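You operate a simulated robot arm through the tools that you are given. There is no shell and no other tool. Be economical: measure what you need, move in short steps, check, and stop when the job is done.

You run a simulated robot arm. Do the job below in one go: nothing can be reset, and whatever is moved stays where it is left.

## Task
Torque the four U-bolt nuts crosswise to the figure on the card.
Fine: all four must show their orange ring, each run once; holster the runner and turn its box off.

Only the result counts: the job must be done as asked and must still hold three seconds after the hand-in. Knocking over, shifting, dropping, spilling or breaking anything else fails it.

## Robot
A 7-joint arm with a two-finger parallel gripper on a trunk, on a base that drives. Base frame: it is fixed to the floor where the robot stands at the start and does not move with it; the origin is under the middle of the robot, x ahead of it, y to its left, z up. Readings come in mm, rad, newtons and seconds.
With the tool pointing down near the work surface it reaches from about 220 to 740 mm from the robot's upright axis, wherever it stands. Its first joint turns from -2.897 to 2.897 rad. Places, roughly: blue-band nut [400, -1600, 500]; green-band nut [400, -1700, 500]; grey holster [900, 0, 800]; grey-band bolt [500, -1300, 700]; orange-band bolt [600, -1600, 700]; red-band bolt [800, -1300, 800]; teal-band bolt [600, -1700, 700]; torque dial [600, 0, 800]; white-band nut [500, -1700, 500]; yellow-band nut [500, -1600, 500]. Payload 1.57 kg.
The TCP is the grasp point between the finger pads, 30 mm short of the fingertips. In the tool frame z runs along the fingers and y along their closing line. Largest opening 110 mm; finger width 24, thickness 12; the body of the gripper, 48 by 112 mm, starts 78 mm behind the TCP.
Orientation is that of the tool frame in the base frame, as [roll, pitch, yaw] about the fixed x, y, z axes, in that order (R = Rz(yaw) Ry(pitch) Rx(roll)). With the fingers straight down and closing along the base's y, the tool's x points along the base's -x, its y along +y and its z along -z.

## Interface
- The arm moves only by the tool send_rows. Its argument "rows" is a list of rows, each a list of 7 numbers: the shift along the tool's x, y, z in units of 400 mm (1.0 is 400 mm), then the turn, a rotation vector about the tool's x, y, z in units of 90 degrees (1.0 is 90 degrees), then the gripper command, from -1 (fully open) to 1 (shut), values between in proportion. In form: [[tx, ty, tz, wx, wy, wz, gripper], ...]. A call has 1 to 10 rows; each row is the pose to reach, as a shift and turn from the pose commanded when the call began, along the tool's axes at that moment. A call with a number of a shift or a turn outside -1 to 1 is refused whole. Rows are played at 5 a second. More than 50 mm and 0.15 rad between two rows, or a gripper value outside its range, and nothing of the call is played. A pose out of reach is approached as far as the arm can. The call stops where the force on the tool passes 40 N (or 10 N more than at its start, if that is more) or the arm is blocked; 0.2 s more then pass. The fingers move at their own pace (about 45 mm/s each) and stop on an object; they squeeze with about 26 N. The grip force told is the motor's: it shows also when the fingers shut on nothing. Time passes only in rows, and 0.2 s behind the last, so rows that repeat a pose let the fingers close. The reply holds the time, the measured pose of the TCP, the force on the tool along the base axes, the opening and the grip force, in the units named above and with some noise, with the torque about the TCP (base axes, N m) and any sound that the robot's microphone picked up, and new pictures: "views" is both (left out), scene, wrist or none.
- Cameras (640 x 400 px; columns grow to the right, rows downward): "scene" is now at [24.9, 122.2, 1532.3]; the picture's right is [-0.34, -0.94, 0.00], its down [-0.50, 0.18, -0.85] and it looks along [0.80, -0.29, -0.53] (base axes); focal length 296 px, centre (320, 200). "wrist" rides on the gripper at [70, 16, -141] in the tool frame; the picture's right is [-0.23, 0.97, 0.00], its down [-0.86, -0.20, -0.48] and it looks along [-0.47, -0.11, 0.88] (tool axes); focal length 222 px, centre (320, 200). There is no depth. A picture from a camera that has moved, and an enlarged one, comes with that camera's place and axes in the base frame and with its lens.
- raise_lower(by): slides the trunk up (or, below 0, down) by that many mm; the arm and the scene camera ride with it, the base frame stays. It gives what a move gives, with no picture.
- base_move(legs): drives the robot by 1 to 6 legs, each [ahead, turn to the left] in mm and rad, along the robot's own axes; the way and the turn of a leg run together, so that a leg with both is an arc; at most 1500 mm and 3.142 rad a leg. The arm and the cameras ride along, it lands a little off, and it stops where it bumps. It gives what a move gives, and a new picture of the scene camera.
- pan_tilt(pan, tilt): turns the head with the scene camera to pan (to the left, within 2.705 rad either way) and tilt (down, from -0.506 to 1.204), counted from straight ahead of the robot. It gives what a move gives, and a new picture of the scene camera.
- close_up(camera, box): a new picture of the part [left, top, right, bottom] of that camera's present view, enlarged. The clock stands still meanwhile.
- sign_off(): hands the job in; it is judged then, once.

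Go step by step. Nothing tells you exact positions but the pictures and the camera data: compare them with the known pose of the tool, close in by small moves and look again before you grip or let go. The budget is 120 turns and 260 pictures, counting those below and the enlarged ones. Unless the task says otherwise, let go and move clear before handing in, and close with one line.

The tools are called after "Emit:" as a command line: name --pt "numbers of a row" for each row, then --argument value for the rest, lists and objects as JSON in quotes. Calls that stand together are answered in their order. send_rows: Moves the arm, as the interface text tells. Its arguments: {"type":"object","properties":{"rows":{"type":"array","items":{"type":"array","items":{"type":"number"}}},"views":{"type":"string","enum":["both","scene","wrist","none"]}},"required":["rows"]} The other tools are called the same way: raise_lower (by) slides the trunk up or down; base_move (legs) drives the base; pan_tilt (pan, tilt) turns the head that bears the scene camera; close_up (camera, box) takes an enlarged picture of a part of a camera's view; sign_off () hands the job in.

At the start:

```text
t: 0.0
ee_pos: [405.0, -26.4, 1258.2]
tcp_rot: [-3.14, 0.0, -3.14]
force: [0.1, -0.3, -0.2]
ft_torque: [0.04, -0.01, -0.01]
opening: 110.1
grip_force: 0.0
trunk travel left (down, up): [-450.0, 140.0]
robot x, y, heading: [-0.2, -1.6, -0.001]
head pan, tilt: [-0.344, 0.56]
```

scene: 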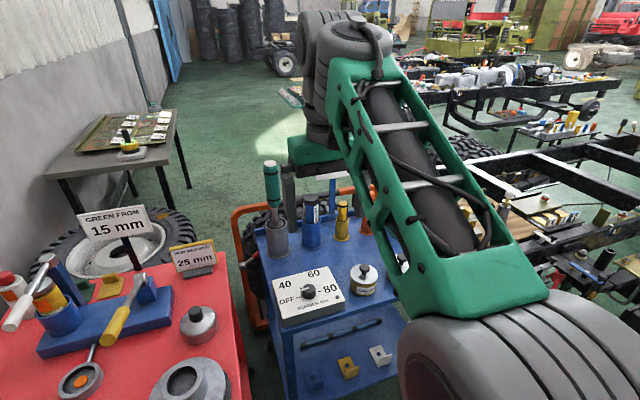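
wrist: 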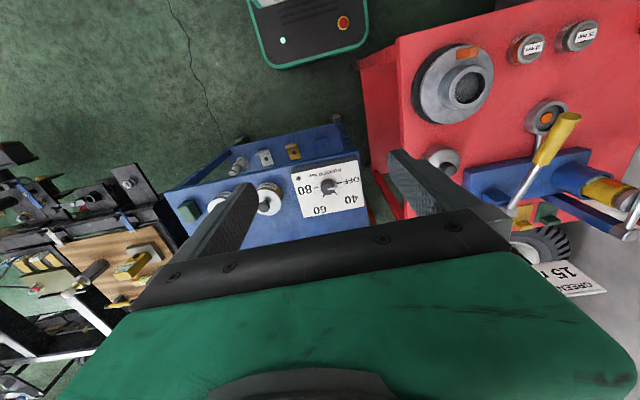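

I see a blue cart with a torque dial (OFF/40/60/80) and holster, and a truck frame to the right. I'll look closer at the cart, and then around for the card.

Emit:
close_up --camera "scene" --box '[230, 140, 430, 400]'

Emit:
pan_tilt --pan -1.2 --tilt 0.5

```text
1.54 times, centred on (330, 270) of scene
camera zoom: at [24.9, 122.2, 1532.3], right [-0.34, -0.94, 0.0], down [-0.5, 0.18, -0.85], along [0.8, -0.29, -0.53], focal length 456 px, centre (305, 92)
```

zoom: 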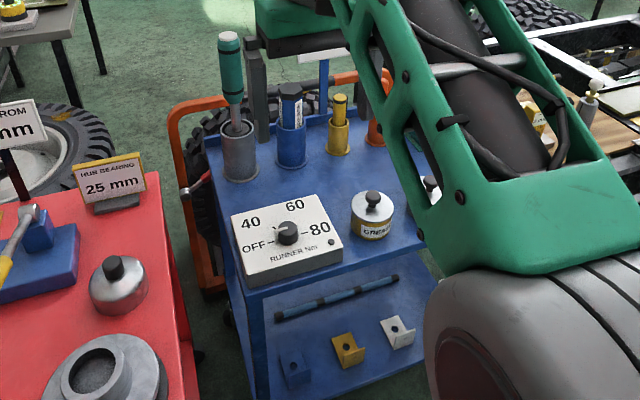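

```text
t: 1.2
ee_pos: [405.6, -27.0, 1257.5]
tcp_rot: [-3.141, -0.001, -3.141]
force: [-0.3, 0.4, -1.1]
ft_torque: [0.01, 0.0, 0.01]
opening: 110.0
grip_force: 0.0
trunk travel left (down, up): [-450.0, 140.0]
robot x, y, heading: [-0.4, -2.5, -0.001]
head pan, tilt: [-1.201, 0.499]
camera scene: at [-26.4, 67.6, 1537.8], right [-0.93, -0.36, 0.0], down [-0.17, 0.45, -0.88], along [0.32, -0.82, -0.48], focal length 296 px, centre (320, 200)
```

scene: 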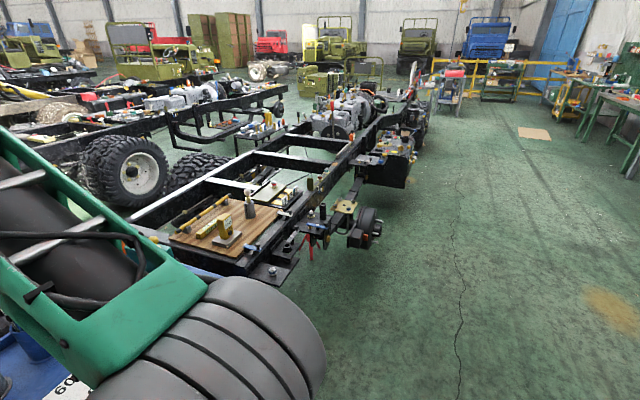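

The truck frame lies to the right; U-bolt nuts should be around x 400–500, y −1650. Zooming in.

Emit:
close_up --camera "scene" --box '[160, 170, 320, 290]'

Emit:
close_up --camera "scene" --box '[280, 120, 440, 260]'

```text
3.33 times, centred on (240, 230) of scene
camera zoom: at [-26.4, 67.6, 1537.8], right [-0.93, -0.36, 0.0], down [-0.17, 0.45, -0.88], along [0.32, -0.82, -0.48], focal length 988 px, centre (587, 100)
```

zoom: 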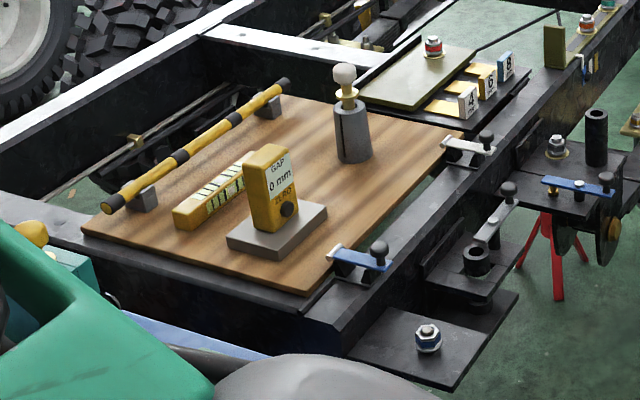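

```text
2.86 times, centred on (360, 190) of scene
camera zoom: at [-26.4, 67.6, 1537.8], right [-0.93, -0.36, 0.0], down [-0.17, 0.45, -0.88], along [0.32, -0.82, -0.48], focal length 847 px, centre (206, 229)
```

zoom: 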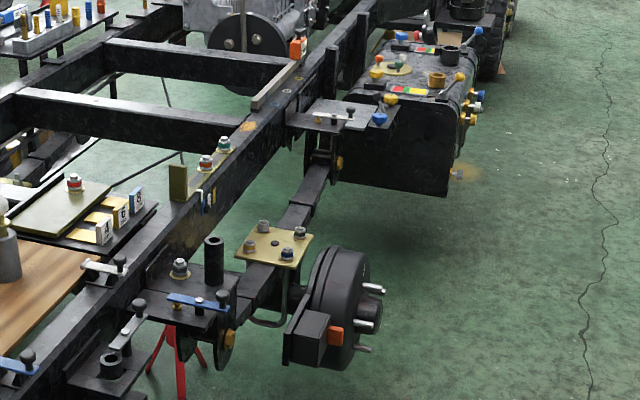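

The gold plate with four nuts is at about (480,-1680,500). I now look around for the torque card.

Emit:
pan_tilt --pan -0.7 --tilt 0.35

Emit:
pan_tilt --pan 0.5 --tilt 0.5

Emit:
pan_tilt --pan -1.7 --tilt 0.5

```text
t: 2.1
ee_pos: [405.6, -26.8, 1258.8]
tcp_rot: [-3.141, 0.001, -3.14]
force: [0.3, 0.1, -0.7]
ft_torque: [0.05, 0.03, 0.01]
opening: 109.9
grip_force: 0.1
trunk travel left (down, up): [-450.0, 140.0]
robot x, y, heading: [1.4, 0.2, -0.003]
head pan, tilt: [-0.7, 0.351]
camera scene: at [11.9, 92.4, 1551.5], right [-0.64, -0.76, 0.0], down [-0.26, 0.22, -0.94], along [0.72, -0.61, -0.34], focal length 296 px, centre (320, 200)
```

scene: 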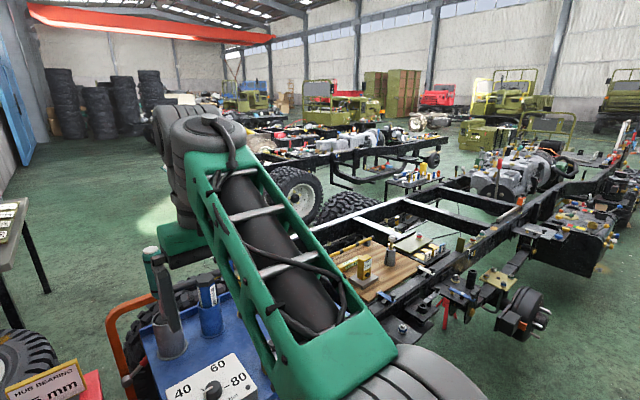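

```text
t: 3.5
ee_pos: [404.9, -27.6, 1258.5]
tcp_rot: [3.141, -0.001, -3.14]
force: [-0.1, -1.0, 0.4]
ft_torque: [0.01, 0.03, -0.02]
opening: 110.1
grip_force: 0.1
trunk travel left (down, up): [-450.0, 140.0]
robot x, y, heading: [3.1, -3.3, -0.0]
head pan, tilt: [0.499, 0.499]
camera scene: at [20.6, 195.9, 1537.8], right [0.48, -0.88, 0.0], down [-0.42, -0.23, -0.88], along [0.77, 0.42, -0.48], focal length 296 px, centre (320, 200)
```

scene: 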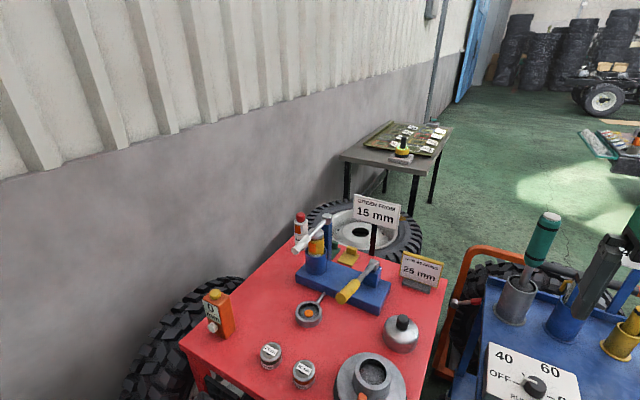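

```text
t: 5.6
ee_pos: [405.4, -27.8, 1258.9]
tcp_rot: [-3.141, -0.001, -3.14]
force: [-0.3, 0.2, -0.1]
ft_torque: [0.01, -0.03, -0.03]
opening: 110.3
grip_force: 0.1
trunk travel left (down, up): [-450.0, 140.0]
robot x, y, heading: [-0.4, -3.5, -0.002]
head pan, tilt: [-1.7, 0.499]
camera scene: at [-71.0, 62.2, 1537.8], right [-0.99, 0.13, 0.0], down [0.06, 0.47, -0.88], along [-0.11, -0.87, -0.48], focal length 296 px, centre (320, 200)
```

scene: 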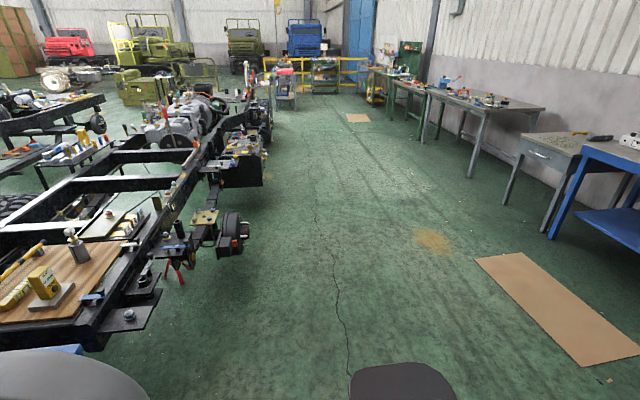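

No U-bolt card seen yet; I check the board on the grey table and the area behind.

Emit:
pan_tilt --pan -2.5 --tilt 0.45

Emit:
pan_tilt --pan 2.2 --tilt 0.45

Emit:
pan_tilt --pan 0.2 --tilt 0.4

Emit:
close_up --camera "scene" --box '[150, 80, 290, 180]'

```text
t: 6.7
ee_pos: [405.1, -27.6, 1259.1]
tcp_rot: [3.141, 0.001, -3.141]
force: [-1.0, 0.7, -0.5]
ft_torque: [0.02, -0.02, -0.01]
opening: 110.0
grip_force: 0.1
trunk travel left (down, up): [-450.0, 140.0]
robot x, y, heading: [2.8, -3.2, -0.003]
head pan, tilt: [-2.499, 0.45]
camera scene: at [-132.9, 97.3, 1542.3], right [-0.6, 0.8, 0.0], down [0.35, 0.26, -0.9], along [-0.72, -0.54, -0.44], focal length 296 px, centre (320, 200)
```

scene: 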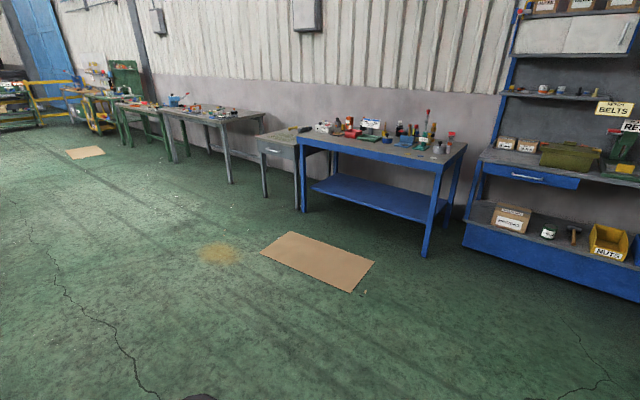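

```text
t: 10.4
ee_pos: [406.0, -26.8, 1258.1]
tcp_rot: [-3.141, -0.001, -3.14]
force: [0.6, -0.3, 1.1]
ft_torque: [0.03, 0.02, -0.04]
opening: 110.1
grip_force: 0.0
trunk travel left (down, up): [-450.0, 140.0]
robot x, y, heading: [-0.8, -2.6, -0.003]
head pan, tilt: [2.201, 0.45]
camera scene: at [-113.5, 226.7, 1542.3], right [0.81, 0.59, 0.0], down [0.26, -0.35, -0.9], along [-0.53, 0.73, -0.44], focal length 296 px, centre (320, 200)
```

scene: 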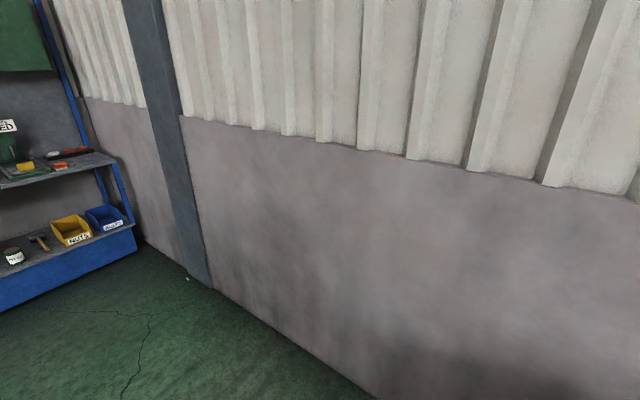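

```text
t: 12.4
ee_pos: [405.4, -26.4, 1259.1]
tcp_rot: [-3.141, 0.0, -3.14]
force: [1.4, -0.4, -0.3]
ft_torque: [0.01, 0.0, -0.01]
opening: 110.1
grip_force: 0.0
trunk travel left (down, up): [-450.0, 140.0]
robot x, y, heading: [-1.7, -3.5, -0.003]
head pan, tilt: [0.201, 0.4]
camera scene: at [31.4, 170.9, 1547.0], right [0.2, -0.98, 0.0], down [-0.38, -0.08, -0.92], along [0.9, 0.18, -0.39], focal length 296 px, centre (320, 200)
```

scene: 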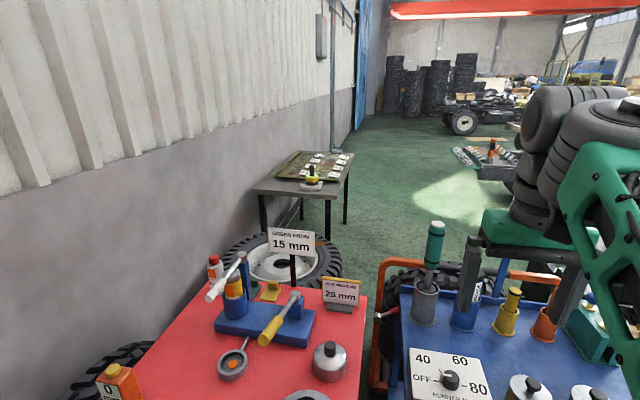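

```text
4.00 times, centred on (220, 130) of scene
camera zoom: at [31.4, 170.9, 1547.0], right [0.2, -0.98, 0.0], down [-0.38, -0.08, -0.92], along [0.9, 0.18, -0.39], focal length 1186 px, centre (720, 480)
```

zoom: 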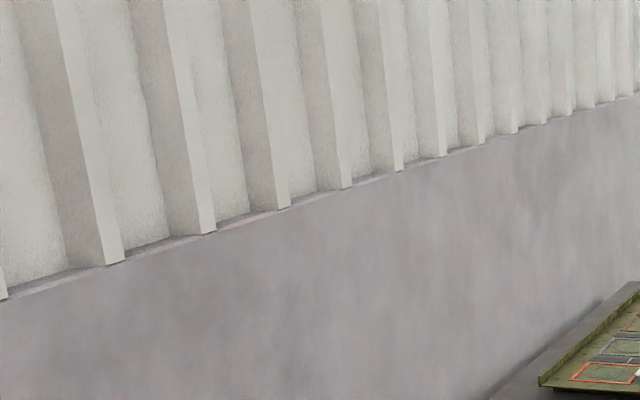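

The card may be hidden behind the arm; I move the hand forward over the cart to look with the wrist camera.

Emit:
send_rows --pt "-0.12 0 0 0 0 0 -1" --pt "-0.24 0 0 0 0 0 -1" --pt "-0.36 0 0 0 0 0 -1" --views "both"

Emit:
close_up --camera "scene" --box '[240, 140, 360, 200]'

```text
t: 13.2
ee_pos: [543.9, -26.0, 1260.6]
tcp_rot: [3.141, 0.022, -3.14]
force: [23.0, -1.5, -28.1]
ft_torque: [0.09, 1.47, -0.02]
opening: 110.3
grip_force: 0.0
trunk travel left (down, up): [-450.0, 140.0]
robot x, y, heading: [2.8, -3.4, 0.003]
head pan, tilt: [0.201, 0.4]
stopped in row 3: the force on the tool passed its limit at 138 N (the readings are from after the stop); the commanded pose is now the measured one
camera scene: at [30.1, 170.9, 1547.0], right [0.2, -0.98, 0.0], down [-0.38, -0.08, -0.92], along [0.9, 0.18, -0.39], focal length 296 px, centre (320, 200)
camera wrist: at [470.1, -8.8, 1400.2], right [0.22, 0.97, 0.0], down [0.84, -0.2, 0.5], along [0.49, -0.11, -0.87], focal length 222 px, centre (320, 200)
```

scene: 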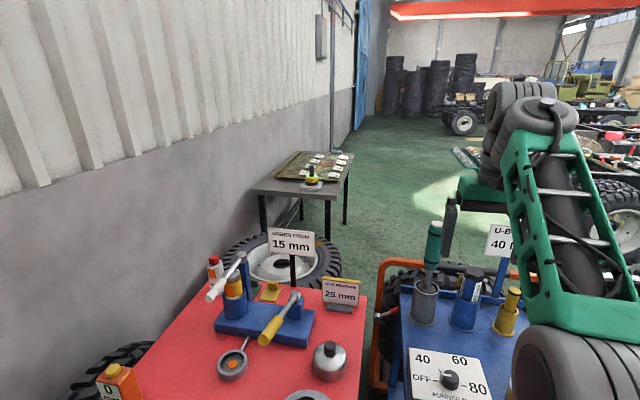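
wrist: 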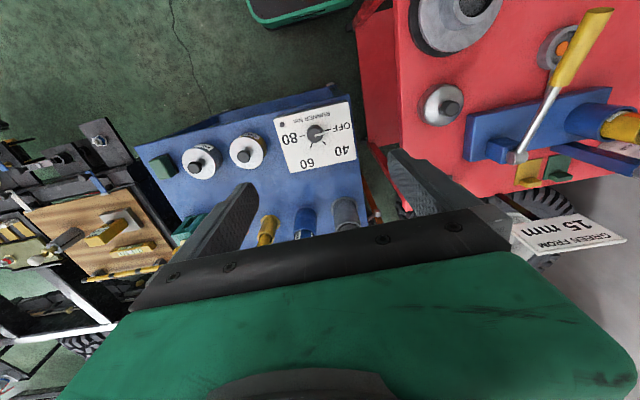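

```text
5.33 times, centred on (300, 170) of scene
camera zoom: at [30.1, 170.9, 1547.0], right [0.2, -0.98, 0.0], down [-0.38, -0.08, -0.92], along [0.9, 0.18, -0.39], focal length 1581 px, centre (427, 360)
```

zoom: 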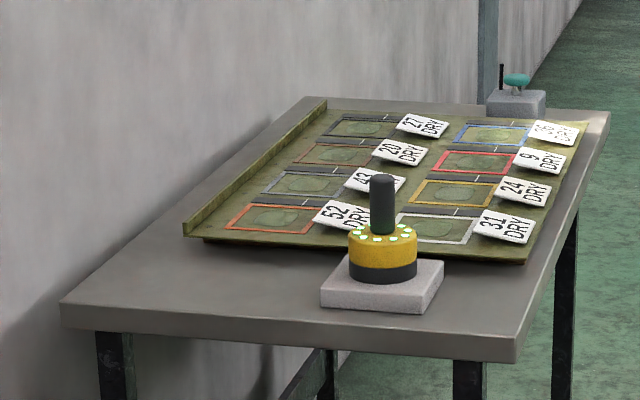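

The arm hit a limit or something; a card "U-B... 40" showed up behind the cart. I look at it, and back off a little.

Emit:
send_rows --pt "0.05 0 0 0 0 0 -1" --views "wrist"

Emit:
pan_tilt --pan -0.3 --tilt 0.45

Emit:
close_up --camera "scene" --box '[240, 120, 400, 220]'

```text
t: 13.6
ee_pos: [521.6, -25.0, 1259.4]
tcp_rot: [-3.141, 0.016, -3.138]
force: [0.4, 0.0, -0.1]
ft_torque: [0.03, 0.0, 0.0]
opening: 110.0
grip_force: 0.0
trunk travel left (down, up): [-450.0, 140.0]
robot x, y, heading: [-1.5, -6.0, -0.001]
head pan, tilt: [0.201, 0.4]
camera wrist: at [449.6, -8.5, 1399.8], right [0.22, 0.97, 0.0], down [0.85, -0.2, 0.49], along [0.48, -0.11, -0.87], focal length 222 px, centre (320, 200)
```

wrist: 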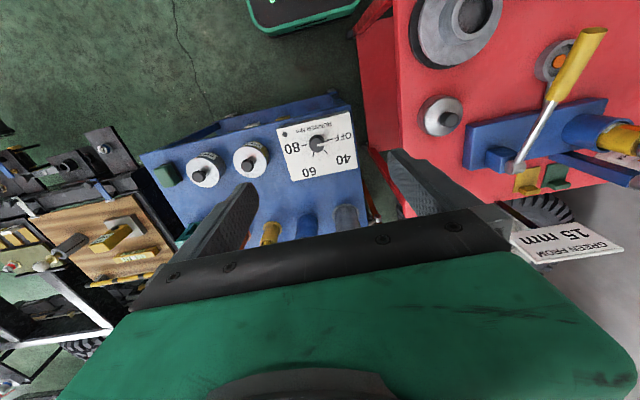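

```text
t: 14.5
ee_pos: [523.4, -24.8, 1259.0]
tcp_rot: [-3.14, 0.015, -3.138]
force: [0.6, 0.8, 0.8]
ft_torque: [0.01, 0.0, 0.0]
opening: 110.0
grip_force: 0.0
trunk travel left (down, up): [-450.0, 140.0]
robot x, y, heading: [-1.5, -6.2, -0.002]
head pan, tilt: [-0.3, 0.45]
camera scene: at [28.5, 125.3, 1542.3], right [-0.29, -0.96, 0.0], down [-0.42, 0.13, -0.9], along [0.86, -0.27, -0.44], focal length 296 px, centre (320, 200)
```

scene: 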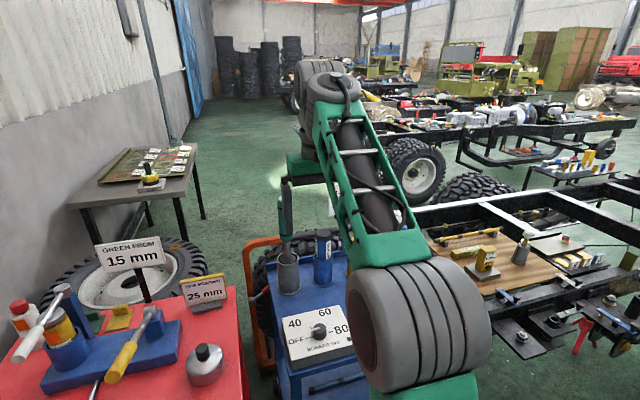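

```text
4.00 times, centred on (320, 170) of scene
camera zoom: at [28.5, 125.3, 1542.3], right [-0.29, -0.96, 0.0], down [-0.42, 0.13, -0.9], along [0.86, -0.27, -0.44], focal length 1186 px, centre (320, 320)
```

zoom: 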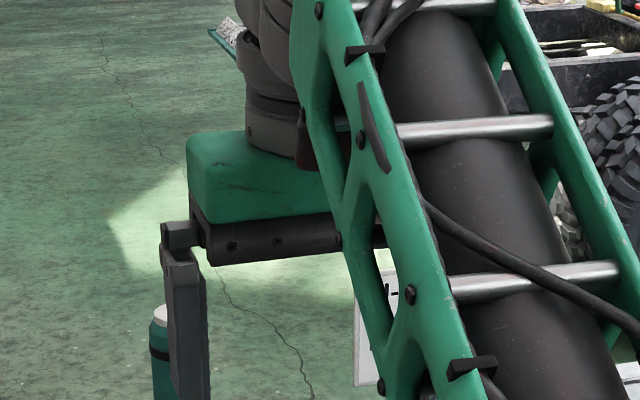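

The card is behind the arm; I swing the arm right to uncover it.

Emit:
send_rows --pt "0.06 -0.1 0 0 0 0 -1" --pt "0.12 -0.2 0 0 0 0 -1" --pt "0.18 -0.3 0 0 0 0 -1" --pt "0.24 -0.4 0 0 0 0 -1" --pt "0.3 -0.5 0 0 0 0 -1" --pt "0.3 -0.62 0 0 0 0 -1" --pt "0.3 -0.74 0 0 0 0 -1" --pt "0.3 -0.86 0 0 0 0 -1" --views "scene"

Emit:
close_up --camera "scene" --box '[230, 180, 430, 330]'

```text
t: 16.3
ee_pos: [404.1, -370.2, 1253.4]
tcp_rot: [-3.14, 0.016, -3.141]
force: [-0.8, 1.0, -0.2]
ft_torque: [-0.02, 0.0, -0.01]
opening: 110.0
grip_force: 0.0
out of reach, approached as far as the arm can: row 8
trunk travel left (down, up): [-450.0, 140.0]
robot x, y, heading: [0.4, -0.5, -0.005]
head pan, tilt: [-0.3, 0.45]
camera scene: at [28.5, 124.6, 1542.3], right [-0.3, -0.96, 0.0], down [-0.42, 0.13, -0.9], along [0.86, -0.27, -0.44], focal length 296 px, centre (320, 200)
```

scene: 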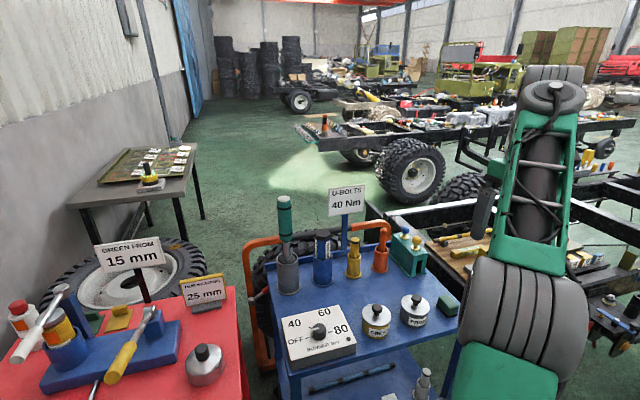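

```text
2.67 times, centred on (330, 255) of scene
camera zoom: at [28.5, 124.6, 1542.3], right [-0.3, -0.96, 0.0], down [-0.42, 0.13, -0.9], along [0.86, -0.27, -0.44], focal length 791 px, centre (293, 53)
```

zoom: 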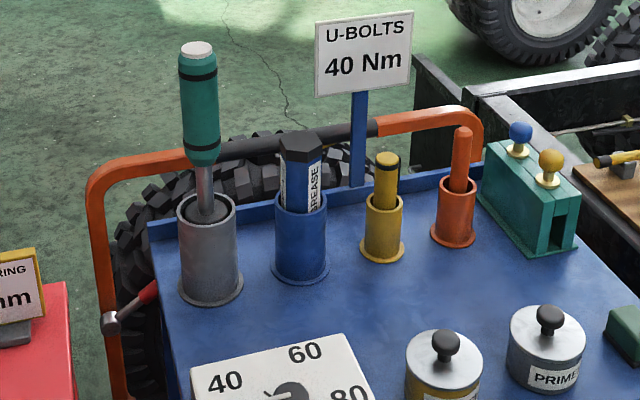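

The card says 40 Nm, the runner is the teal-handled tool in the grey holster at about (850,-12). I check clearance ahead of the base and zoom on the dial.

Emit:
close_up --camera "scene" --box '[270, 290, 370, 370]'

Emit:
pan_tilt --pan 0.0 --tilt 1.2

```text
5.00 times, centred on (320, 330) of scene
camera zoom: at [28.5, 124.6, 1542.3], right [-0.3, -0.96, 0.0], down [-0.42, 0.13, -0.9], along [0.86, -0.27, -0.44], focal length 1482 px, centre (320, -450)
```

zoom: 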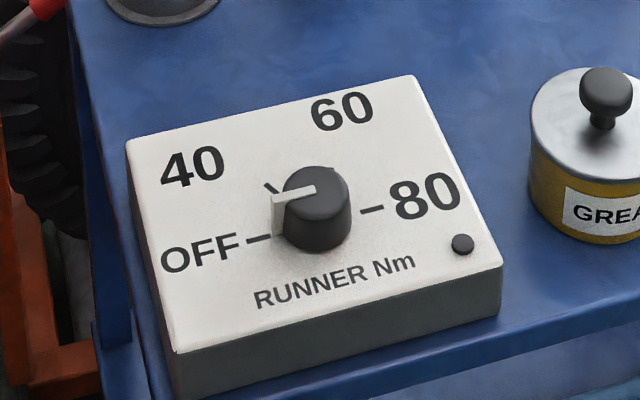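

```text
t: 17.4
ee_pos: [404.5, -368.7, 1251.9]
tcp_rot: [-3.14, 0.016, -3.14]
force: [-0.6, -0.1, 1.1]
ft_torque: [-0.03, 0.01, 0.02]
opening: 110.0
grip_force: 0.0
trunk travel left (down, up): [-450.0, 140.0]
robot x, y, heading: [-1.9, -1.5, 0.001]
head pan, tilt: [0.0, 1.201]
camera scene: at [-3.3, 152.3, 1484.2], right [0.0, -1.0, 0.0], down [-0.93, 0.0, -0.36], along [0.36, 0.0, -0.93], focal length 296 px, centre (320, 200)
```

scene: 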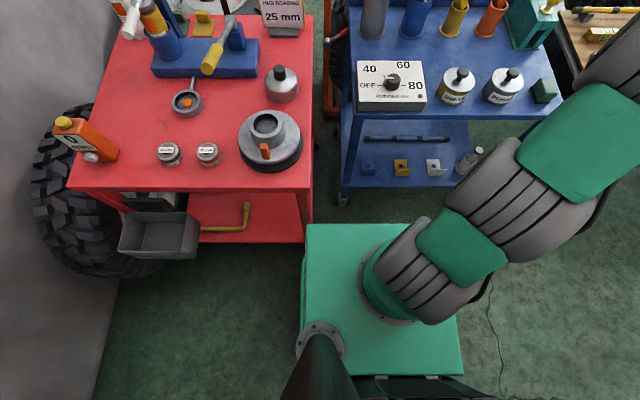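

Robot's body is about ±215 wide and the red table blocks the left front, so I shift right by reversing obliquely and then go ahead to the cart. Dial must turn 60° clockwise from OFF to 40.

Emit:
base_move --legs '[[0, 0.5], [-230, 0], [0, -0.5], [340, 0]]'

Emit:
raise_lower --by 140

```text
t: 23.8
ee_pos: [541.8, -477.0, 1252.8]
tcp_rot: [-3.141, 0.016, -3.133]
force: [-0.5, -0.7, 0.3]
ft_torque: [0.01, -0.01, 0.03]
opening: 110.0
grip_force: 0.0
trunk travel left (down, up): [-450.0, 140.0]
robot x, y, heading: [133.3, -110.1, 0.006]
head pan, tilt: [0.0, 1.201]
camera scene: at [130.9, 43.4, 1484.1], right [0.01, -1.0, 0.0], down [-0.93, 0.0, -0.36], along [0.36, 0.0, -0.93], focal length 296 px, centre (320, 200)
```

scene: 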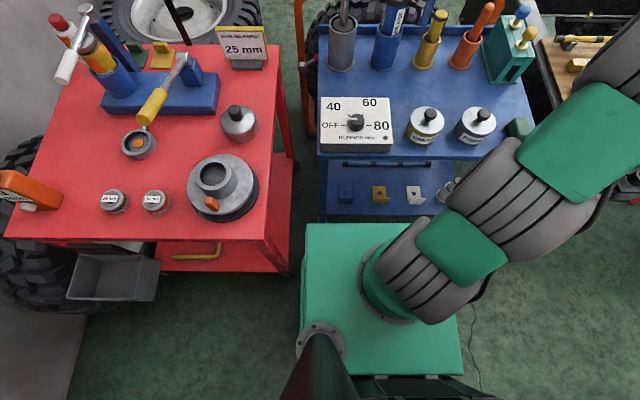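

```text
t: 25.5
ee_pos: [540.6, -477.2, 1392.5]
tcp_rot: [-3.141, 0.015, -3.135]
force: [-0.3, -0.2, -0.3]
ft_torque: [0.03, -0.02, 0.01]
opening: 110.1
grip_force: 0.0
trunk travel left (down, up): [-590.0, 0.0]
robot x, y, heading: [135.1, -110.9, 0.01]
head pan, tilt: [0.0, 1.201]
```

Clearance to the cart is about 120 mm; I drive 65 mm further.

Emit:
base_move --legs '[[65, 0]]'

Emit:
pan_tilt --pan 0.0 --tilt 0.8

Emit:
close_up --camera "scene" --box '[310, 140, 470, 260]'

```text
t: 26.5
ee_pos: [608.6, -475.7, 1391.4]
tcp_rot: [-3.142, 0.016, -3.131]
force: [1.1, 0.4, 1.1]
ft_torque: [-0.01, 0.05, 0.01]
opening: 110.2
grip_force: 0.1
trunk travel left (down, up): [-590.0, 0.0]
robot x, y, heading: [201.7, -110.8, 0.004]
head pan, tilt: [0.0, 1.201]
camera scene: at [198.3, 43.8, 1624.1], right [0.01, -1.0, 0.0], down [-0.93, -0.01, -0.36], along [0.36, 0.0, -0.93], focal length 296 px, centre (320, 200)
```

scene: 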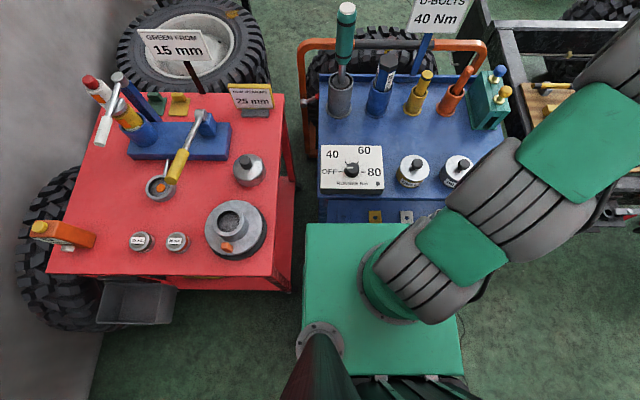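

```text
t: 27.3
ee_pos: [607.4, -475.2, 1392.5]
tcp_rot: [-3.14, 0.013, -3.131]
force: [-0.1, -0.1, -0.2]
ft_torque: [0.0, 0.01, -0.02]
opening: 110.0
grip_force: 0.2
trunk travel left (down, up): [-590.0, 0.0]
robot x, y, heading: [201.0, -109.6, 0.008]
head pan, tilt: [0.0, 0.799]
camera scene: at [221.5, 44.0, 1651.8], right [0.01, -1.0, 0.0], down [-0.72, 0.0, -0.7], along [0.7, 0.0, -0.72], focal length 296 px, centre (320, 200)
```

scene: 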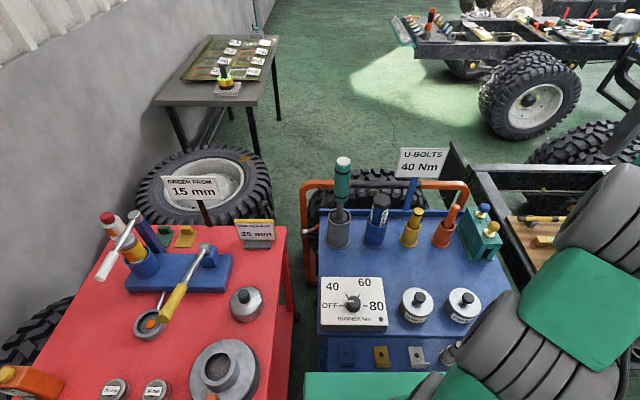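

```text
3.33 times, centred on (390, 200) of scene
camera zoom: at [221.5, 44.0, 1651.8], right [0.01, -1.0, 0.0], down [-0.72, 0.0, -0.7], along [0.7, 0.0, -0.72], focal length 988 px, centre (87, 200)
```

zoom: 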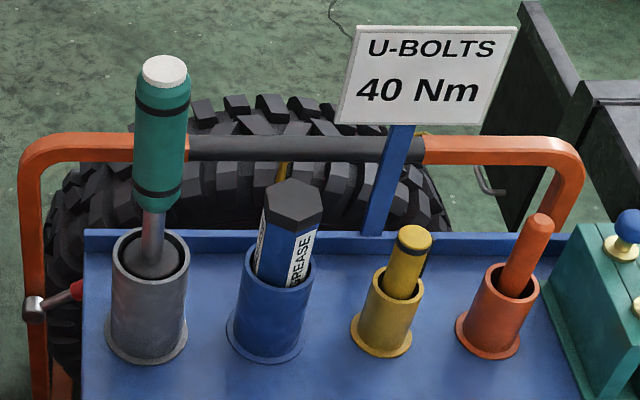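

Now I swing the hand above the dial knob at about (588,-47).

Emit:
send_rows --pt "0.0 0.119 0 0 0 0 -1" --pt "0.01 0.238 0 0 0 0 -1" --pt "0.02 0.357 0 0 0 0 -1" --pt "0.03 0.476 0 0 0 0 -1" --pt "0.04 0.595 0 0 0 0 -1" --pt "0.05 0.714 0 0 0 0 -1" --pt "0.05 0.833 0 0 0 0 -1" --pt "0.05 0.952 0 0 0 0 -1" --pt "0.05 1.0 0.08 0 0 0 -1" --views "none"

Emit:
send_rows --pt "0.0 0.03 0.12 0 0 0 -1" --pt "0.0 0.06 0.23 0 0 0 -1" --pt "0.0 0.07 0.35 0 0 0 -1" --pt "0.0 0.07 0.47 0 0 0 -1" --pt "0.0 0.07 0.59 0 0 0 -1" --pt "0.0 0.07 0.71 0 0 0 -1" --pt "0.0 0.07 0.8 0 0 0 -1" --views "wrist"

```text
t: 29.3
ee_pos: [584.1, -75.5, 1361.1]
tcp_rot: [-3.142, 0.017, -3.134]
force: [-0.1, 0.4, 1.1]
ft_torque: [-0.02, -0.01, 0.0]
opening: 110.0
grip_force: 0.0
trunk travel left (down, up): [-590.0, 0.0]
robot x, y, heading: [201.7, -112.1, 0.01]
head pan, tilt: [0.0, 0.799]
```

```text
t: 30.4
ee_pos: [582.5, -72.1, 1081.2]
tcp_rot: [-3.107, -0.18, 3.075]
force: [-0.7, -0.3, -0.7]
ft_torque: [-0.03, -0.06, 0.02]
opening: 110.2
grip_force: 0.0
trunk travel left (down, up): [-590.0, 0.0]
robot x, y, heading: [202.2, -109.9, 0.011]
head pan, tilt: [0.0, 0.799]
stopped in row 5: the arm was blocked; the commanded pose is now the measured one
camera wrist: at [539.2, -47.0, 1231.3], right [0.28, 0.96, -0.07], down [0.91, -0.25, 0.32], along [0.29, -0.16, -0.94], focal length 222 px, centre (320, 200)
```

wrist: 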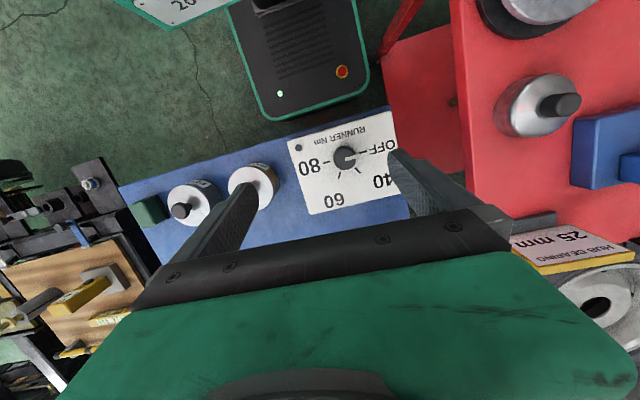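

The arm blocked at a joint limit with the trunk this high. I level the hand going up, then lower the trunk.

Emit:
send_rows --pt "0.018 -0.003 -0.1 -0.003 -0.025 -0.01 -1" --pt "0.036 -0.006 -0.2 -0.006 -0.05 -0.02 -1" --pt "0.054 -0.009 -0.3 -0.009 -0.075 -0.03 -1" --pt "0.072 -0.012 -0.4 -0.012 -0.1 -0.036 -1" --pt "0.09 -0.015 -0.49 -0.0146 -0.115 -0.042 -1" --views "none"

Emit:
raise_lower --by -260

```text
t: 31.6
ee_pos: [585.3, -67.3, 1285.1]
tcp_rot: [-3.134, -0.014, -3.137]
force: [0.5, 0.5, 0.3]
ft_torque: [0.02, 0.0, -0.02]
opening: 110.2
grip_force: 0.2
trunk travel left (down, up): [-590.0, 0.0]
robot x, y, heading: [203.2, -111.1, 0.008]
head pan, tilt: [0.0, 0.799]
```

```text
t: 34.3
ee_pos: [581.4, -68.4, 1028.7]
tcp_rot: [-3.139, -0.005, -3.136]
force: [0.3, 1.1, -0.7]
ft_torque: [0.01, -0.01, 0.01]
opening: 109.9
grip_force: 0.1
trunk travel left (down, up): [-330.0, 260.0]
robot x, y, heading: [201.9, -111.0, 0.007]
head pan, tilt: [0.0, 0.799]
```

Trunk lowered. Now look at the knob from the wrist with the fingers partly closed.

Emit:
send_rows --pt "0 0 0.05 0 0 0 -0.1" --pt "0 0 0.1 0 0 0 -0.1" --views "both"

Emit:
close_up --camera "wrist" --box '[240, 80, 440, 205]'

```text
t: 34.9
ee_pos: [581.0, -72.1, 987.8]
tcp_rot: [-3.138, -0.002, -3.141]
force: [-0.5, 0.6, -0.1]
ft_torque: [-0.02, 0.02, 0.01]
opening: 60.4
grip_force: 0.0
trunk travel left (down, up): [-330.0, 260.0]
robot x, y, heading: [200.9, -112.8, 0.009]
head pan, tilt: [0.0, 0.799]
camera scene: at [221.7, 44.1, 1391.9], right [0.01, -1.0, 0.0], down [-0.72, -0.01, -0.7], along [0.7, 0.01, -0.72], focal length 296 px, centre (320, 200)
camera wrist: at [511.0, -53.9, 1128.4], right [0.22, 0.97, 0.0], down [0.86, -0.2, 0.48], along [0.46, -0.11, -0.88], focal length 222 px, centre (320, 200)
```

scene: 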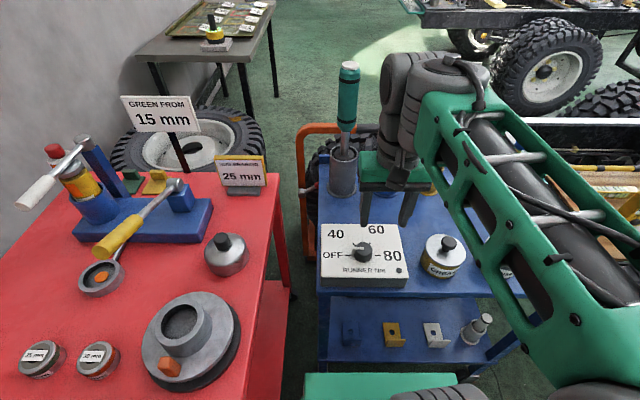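
wrist: 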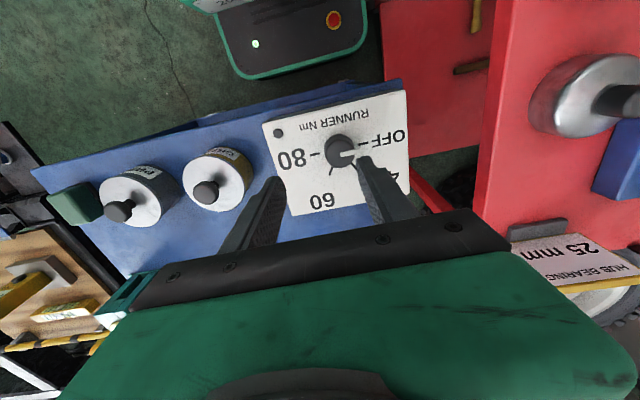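

```text
3.20 times, centred on (340, 142) of wrist
camera zoom: at [511.0, -53.9, 1128.4], right [0.22, 0.97, 0.0], down [0.86, -0.2, 0.48], along [0.46, -0.11, -0.88], focal length 711 px, centre (256, 384)
```

zoom: 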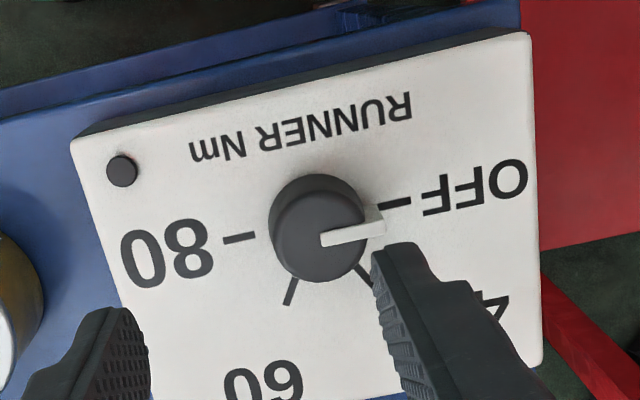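

Knob estimated at (583,-44), top z ≈ 870. I centre and lower to just above it.

Emit:
send_rows --pt "-0.003 0.04 0.06 0 0 0 -0.1" --pt "-0.005 0.07 0.12 0 0 0 -0.1" --pt "-0.005 0.07 0.18 0 0 0 -0.1" --views "both"

Emit:
close_up --camera "scene" --box '[310, 170, 430, 300]'

Emit:
close_up --camera "wrist" --box '[220, 80, 460, 230]'

```text
t: 35.7
ee_pos: [583.6, -43.1, 915.4]
tcp_rot: [-3.137, -0.004, -3.138]
force: [-0.7, -0.2, -0.5]
ft_torque: [-0.05, -0.04, -0.01]
opening: 60.5
grip_force: 0.1
trunk travel left (down, up): [-330.0, 260.0]
robot x, y, heading: [200.1, -112.7, 0.002]
head pan, tilt: [0.0, 0.799]
camera scene: at [221.7, 44.2, 1391.9], right [0.01, -1.0, 0.0], down [-0.72, -0.01, -0.7], along [0.7, 0.01, -0.72], focal length 296 px, centre (320, 200)
camera wrist: at [513.7, -25.8, 1058.0], right [0.22, 0.97, 0.0], down [0.86, -0.2, 0.48], along [0.46, -0.11, -0.88], focal length 222 px, centre (320, 200)
```

scene: 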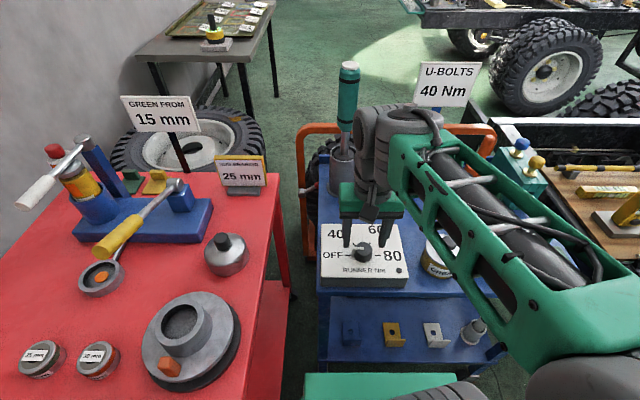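
wrist: 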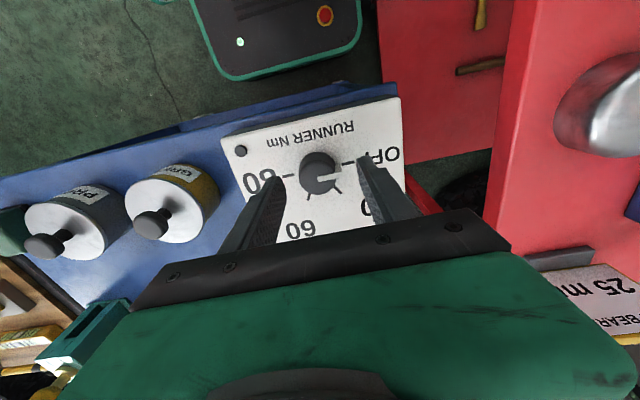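

```text
3.08 times, centred on (370, 235) of scene
camera zoom: at [221.7, 44.2, 1391.9], right [0.01, -1.0, 0.0], down [-0.72, -0.01, -0.7], along [0.7, 0.01, -0.72], focal length 912 px, centre (166, 92)
```

zoom: 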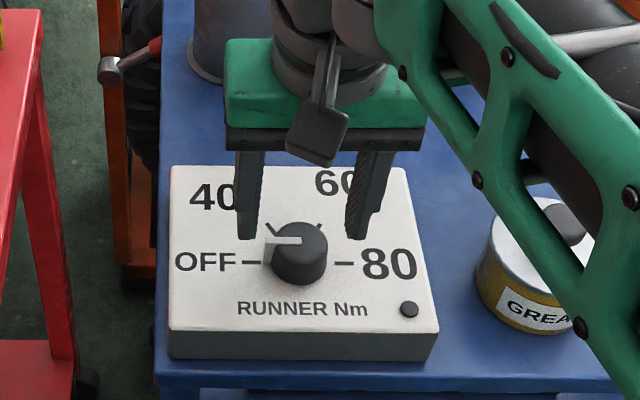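

```text
2.67 times, centred on (340, 155) of wrist
camera zoom: at [513.7, -25.8, 1058.0], right [0.22, 0.97, 0.0], down [0.86, -0.2, 0.48], along [0.46, -0.11, -0.88], focal length 592 px, centre (267, 320)
```

zoom: 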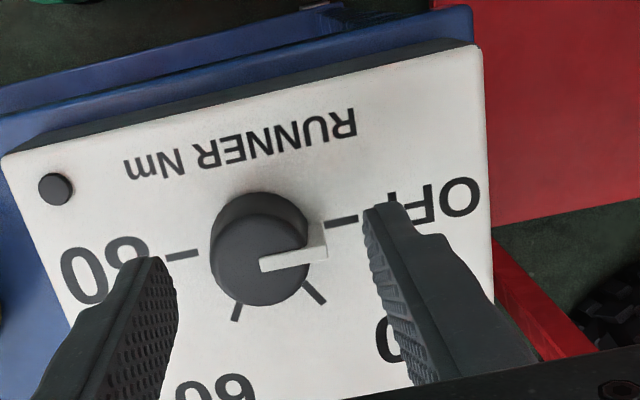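

Aligned well in y; I shift 5 mm forward and lower around the knob, then close.

Emit:
send_rows --pt "-0.01 0 0.04 0 0 0 -0.1" --pt "-0.012 0 0.08 0 0 0 -0.1" --pt "-0.012 0 0.08 0 0 0 -0.1" --views "wrist"

Emit:
close_up --camera "scene" --box '[310, 170, 430, 300]'

```text
t: 36.5
ee_pos: [589.1, -40.6, 883.8]
tcp_rot: [-3.139, -0.005, -3.139]
force: [0.3, 0.3, 0.2]
ft_torque: [0.0, -0.01, 0.0]
opening: 60.4
grip_force: 0.1
trunk travel left (down, up): [-330.0, 260.0]
robot x, y, heading: [200.5, -109.2, 0.011]
head pan, tilt: [0.0, 0.799]
camera wrist: at [518.7, -23.5, 1025.8], right [0.22, 0.97, -0.01], down [0.86, -0.19, 0.47], along [0.46, -0.11, -0.88], focal length 222 px, centre (320, 200)
```

wrist: 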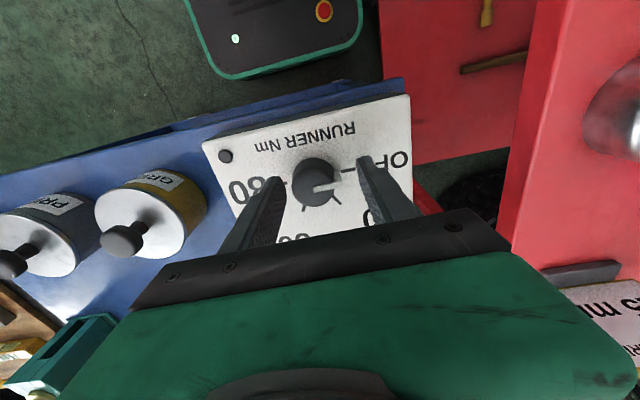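

```text
3.08 times, centred on (370, 235) of scene
camera zoom: at [221.8, 44.2, 1391.8], right [0.01, -1.0, 0.0], down [-0.72, -0.01, -0.7], along [0.7, 0.01, -0.72], focal length 912 px, centre (166, 92)
```

zoom: 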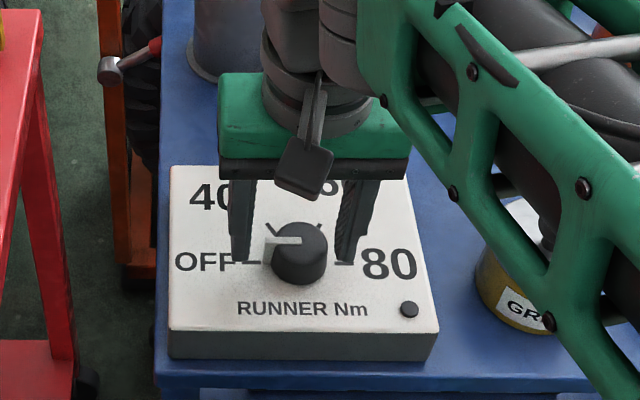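

Fingers straddle the knob. Close on it.

Emit:
send_rows --pt "0 0 0 0 0 0 1" --pt "0 0 0 0 0 0 1" --pt "0 0 0 0 0 0 1" --pt "0 0 0 0 0 0 1" --views "wrist"

Emit:
close_up --camera "scene" --box '[310, 170, 430, 300]'

```text
t: 37.5
ee_pos: [588.7, -40.7, 884.6]
tcp_rot: [-3.14, -0.007, -3.137]
force: [-0.9, -1.0, 0.0]
ft_torque: [-0.01, 0.02, -0.01]
opening: 0.0
grip_force: 15.0
trunk travel left (down, up): [-330.0, 260.0]
robot x, y, heading: [204.4, -111.9, 0.005]
head pan, tilt: [0.0, 0.799]
camera wrist: at [518.7, -23.6, 1026.1], right [0.22, 0.97, -0.01], down [0.86, -0.19, 0.48], along [0.46, -0.11, -0.88], focal length 222 px, centre (320, 200)
```

wrist: 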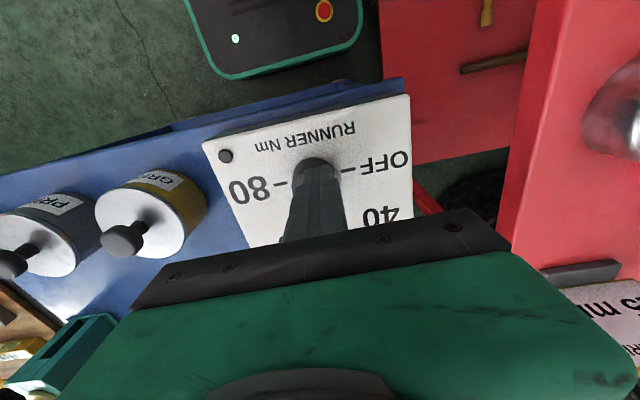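

```text
3.08 times, centred on (370, 235) of scene
camera zoom: at [221.7, 44.1, 1391.9], right [0.01, -1.0, 0.0], down [-0.72, -0.01, -0.7], along [0.7, 0.01, -0.72], focal length 912 px, centre (166, 92)
```

zoom: 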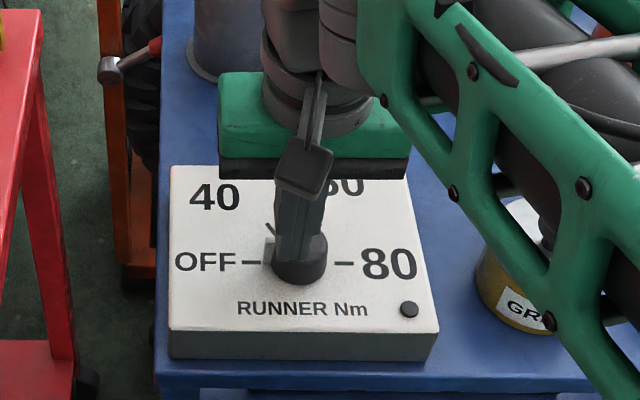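

The fingers shut above the knob: its top is lower (≈848) and about 14 mm further out. Reopen, shift, lower.

Emit:
send_rows --pt "0 0 -0.02 0 0 0 -0.1" --pt "-0.02 0 -0.02 0 0 0 -0.1" --pt "-0.035 -0.004 -0.02 0 0 0 -0.1" --pt "-0.035 -0.004 0.0 0 0 0 -0.1" --pt "-0.035 -0.004 0.025 0 0 0 -0.1" --pt "-0.035 -0.004 0.05 0 0 0 -0.1" --views "none"

Emit:
close_up --camera "wrist" --box '[220, 80, 460, 230]'

Emit:
close_up --camera "scene" --box '[310, 170, 430, 300]'

```text
t: 38.9
ee_pos: [602.0, -43.4, 864.9]
tcp_rot: [-3.14, -0.005, -3.139]
force: [-0.6, 0.5, -0.8]
ft_torque: [-0.03, -0.02, 0.0]
opening: 60.5
grip_force: 0.1
trunk travel left (down, up): [-330.0, 260.0]
robot x, y, heading: [200.9, -110.1, 0.009]
head pan, tilt: [0.0, 0.799]
```

```text
2.67 times, centred on (340, 155) of wrist
camera zoom: at [532.3, -26.3, 1005.9], right [0.22, 0.97, -0.01], down [0.86, -0.19, 0.48], along [0.46, -0.11, -0.88], focal length 592 px, centre (267, 320)
```

zoom: 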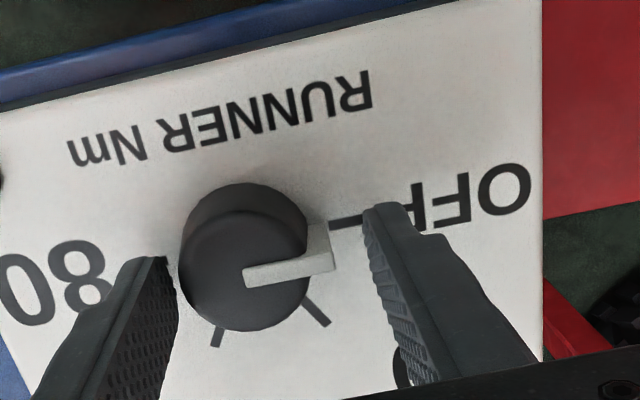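

```text
3.08 times, centred on (370, 235) of scene
camera zoom: at [221.7, 44.1, 1391.9], right [0.01, -1.0, 0.0], down [-0.72, -0.01, -0.7], along [0.7, 0.01, -0.72], focal length 912 px, centre (166, 92)
```

zoom: 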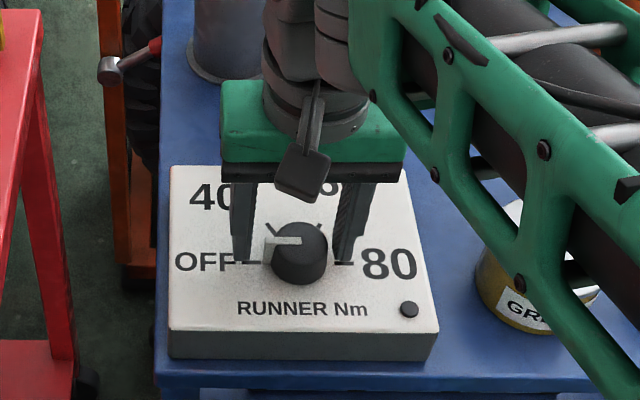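

Slight correction of −5 mm in x and y, then close.

Emit:
send_rows --pt "0.0125 -0.0125 0.0 0 0 0 -0.1" --pt "0.0125 -0.0125 0.005 0 0 0 0.3" --pt "0.0125 -0.0125 0.005 0 0 0 1" --pt "0.0125 -0.0125 0.005 0 0 0 1" --pt "0.0125 -0.0125 0.005 0 0 0 1" --views "none"

Emit:
close_up --camera "wrist" --box '[220, 80, 460, 230]'

```text
t: 40.1
ee_pos: [596.0, -49.0, 862.0]
tcp_rot: [-3.139, -0.004, -3.141]
force: [0.1, -5.7, -0.9]
ft_torque: [-0.24, -0.08, 0.0]
opening: 40.5
grip_force: 38.5
trunk travel left (down, up): [-330.0, 260.0]
robot x, y, heading: [200.8, -111.8, 0.006]
head pan, tilt: [0.0, 0.799]
```

```text
2.67 times, centred on (340, 155) of wrist
camera zoom: at [526.7, -32.1, 1003.4], right [0.23, 0.97, -0.01], down [0.86, -0.2, 0.47], along [0.46, -0.11, -0.88], focal length 592 px, centre (267, 320)
```

zoom: 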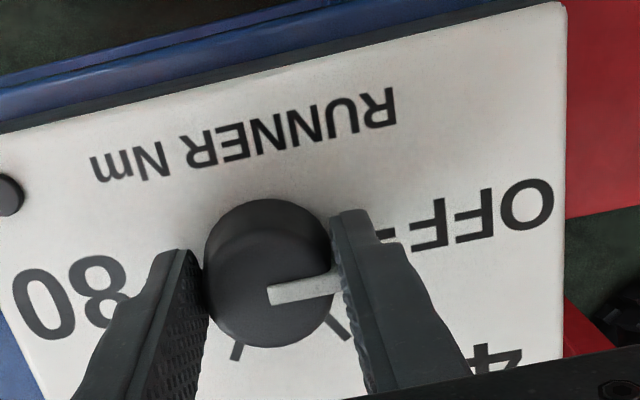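

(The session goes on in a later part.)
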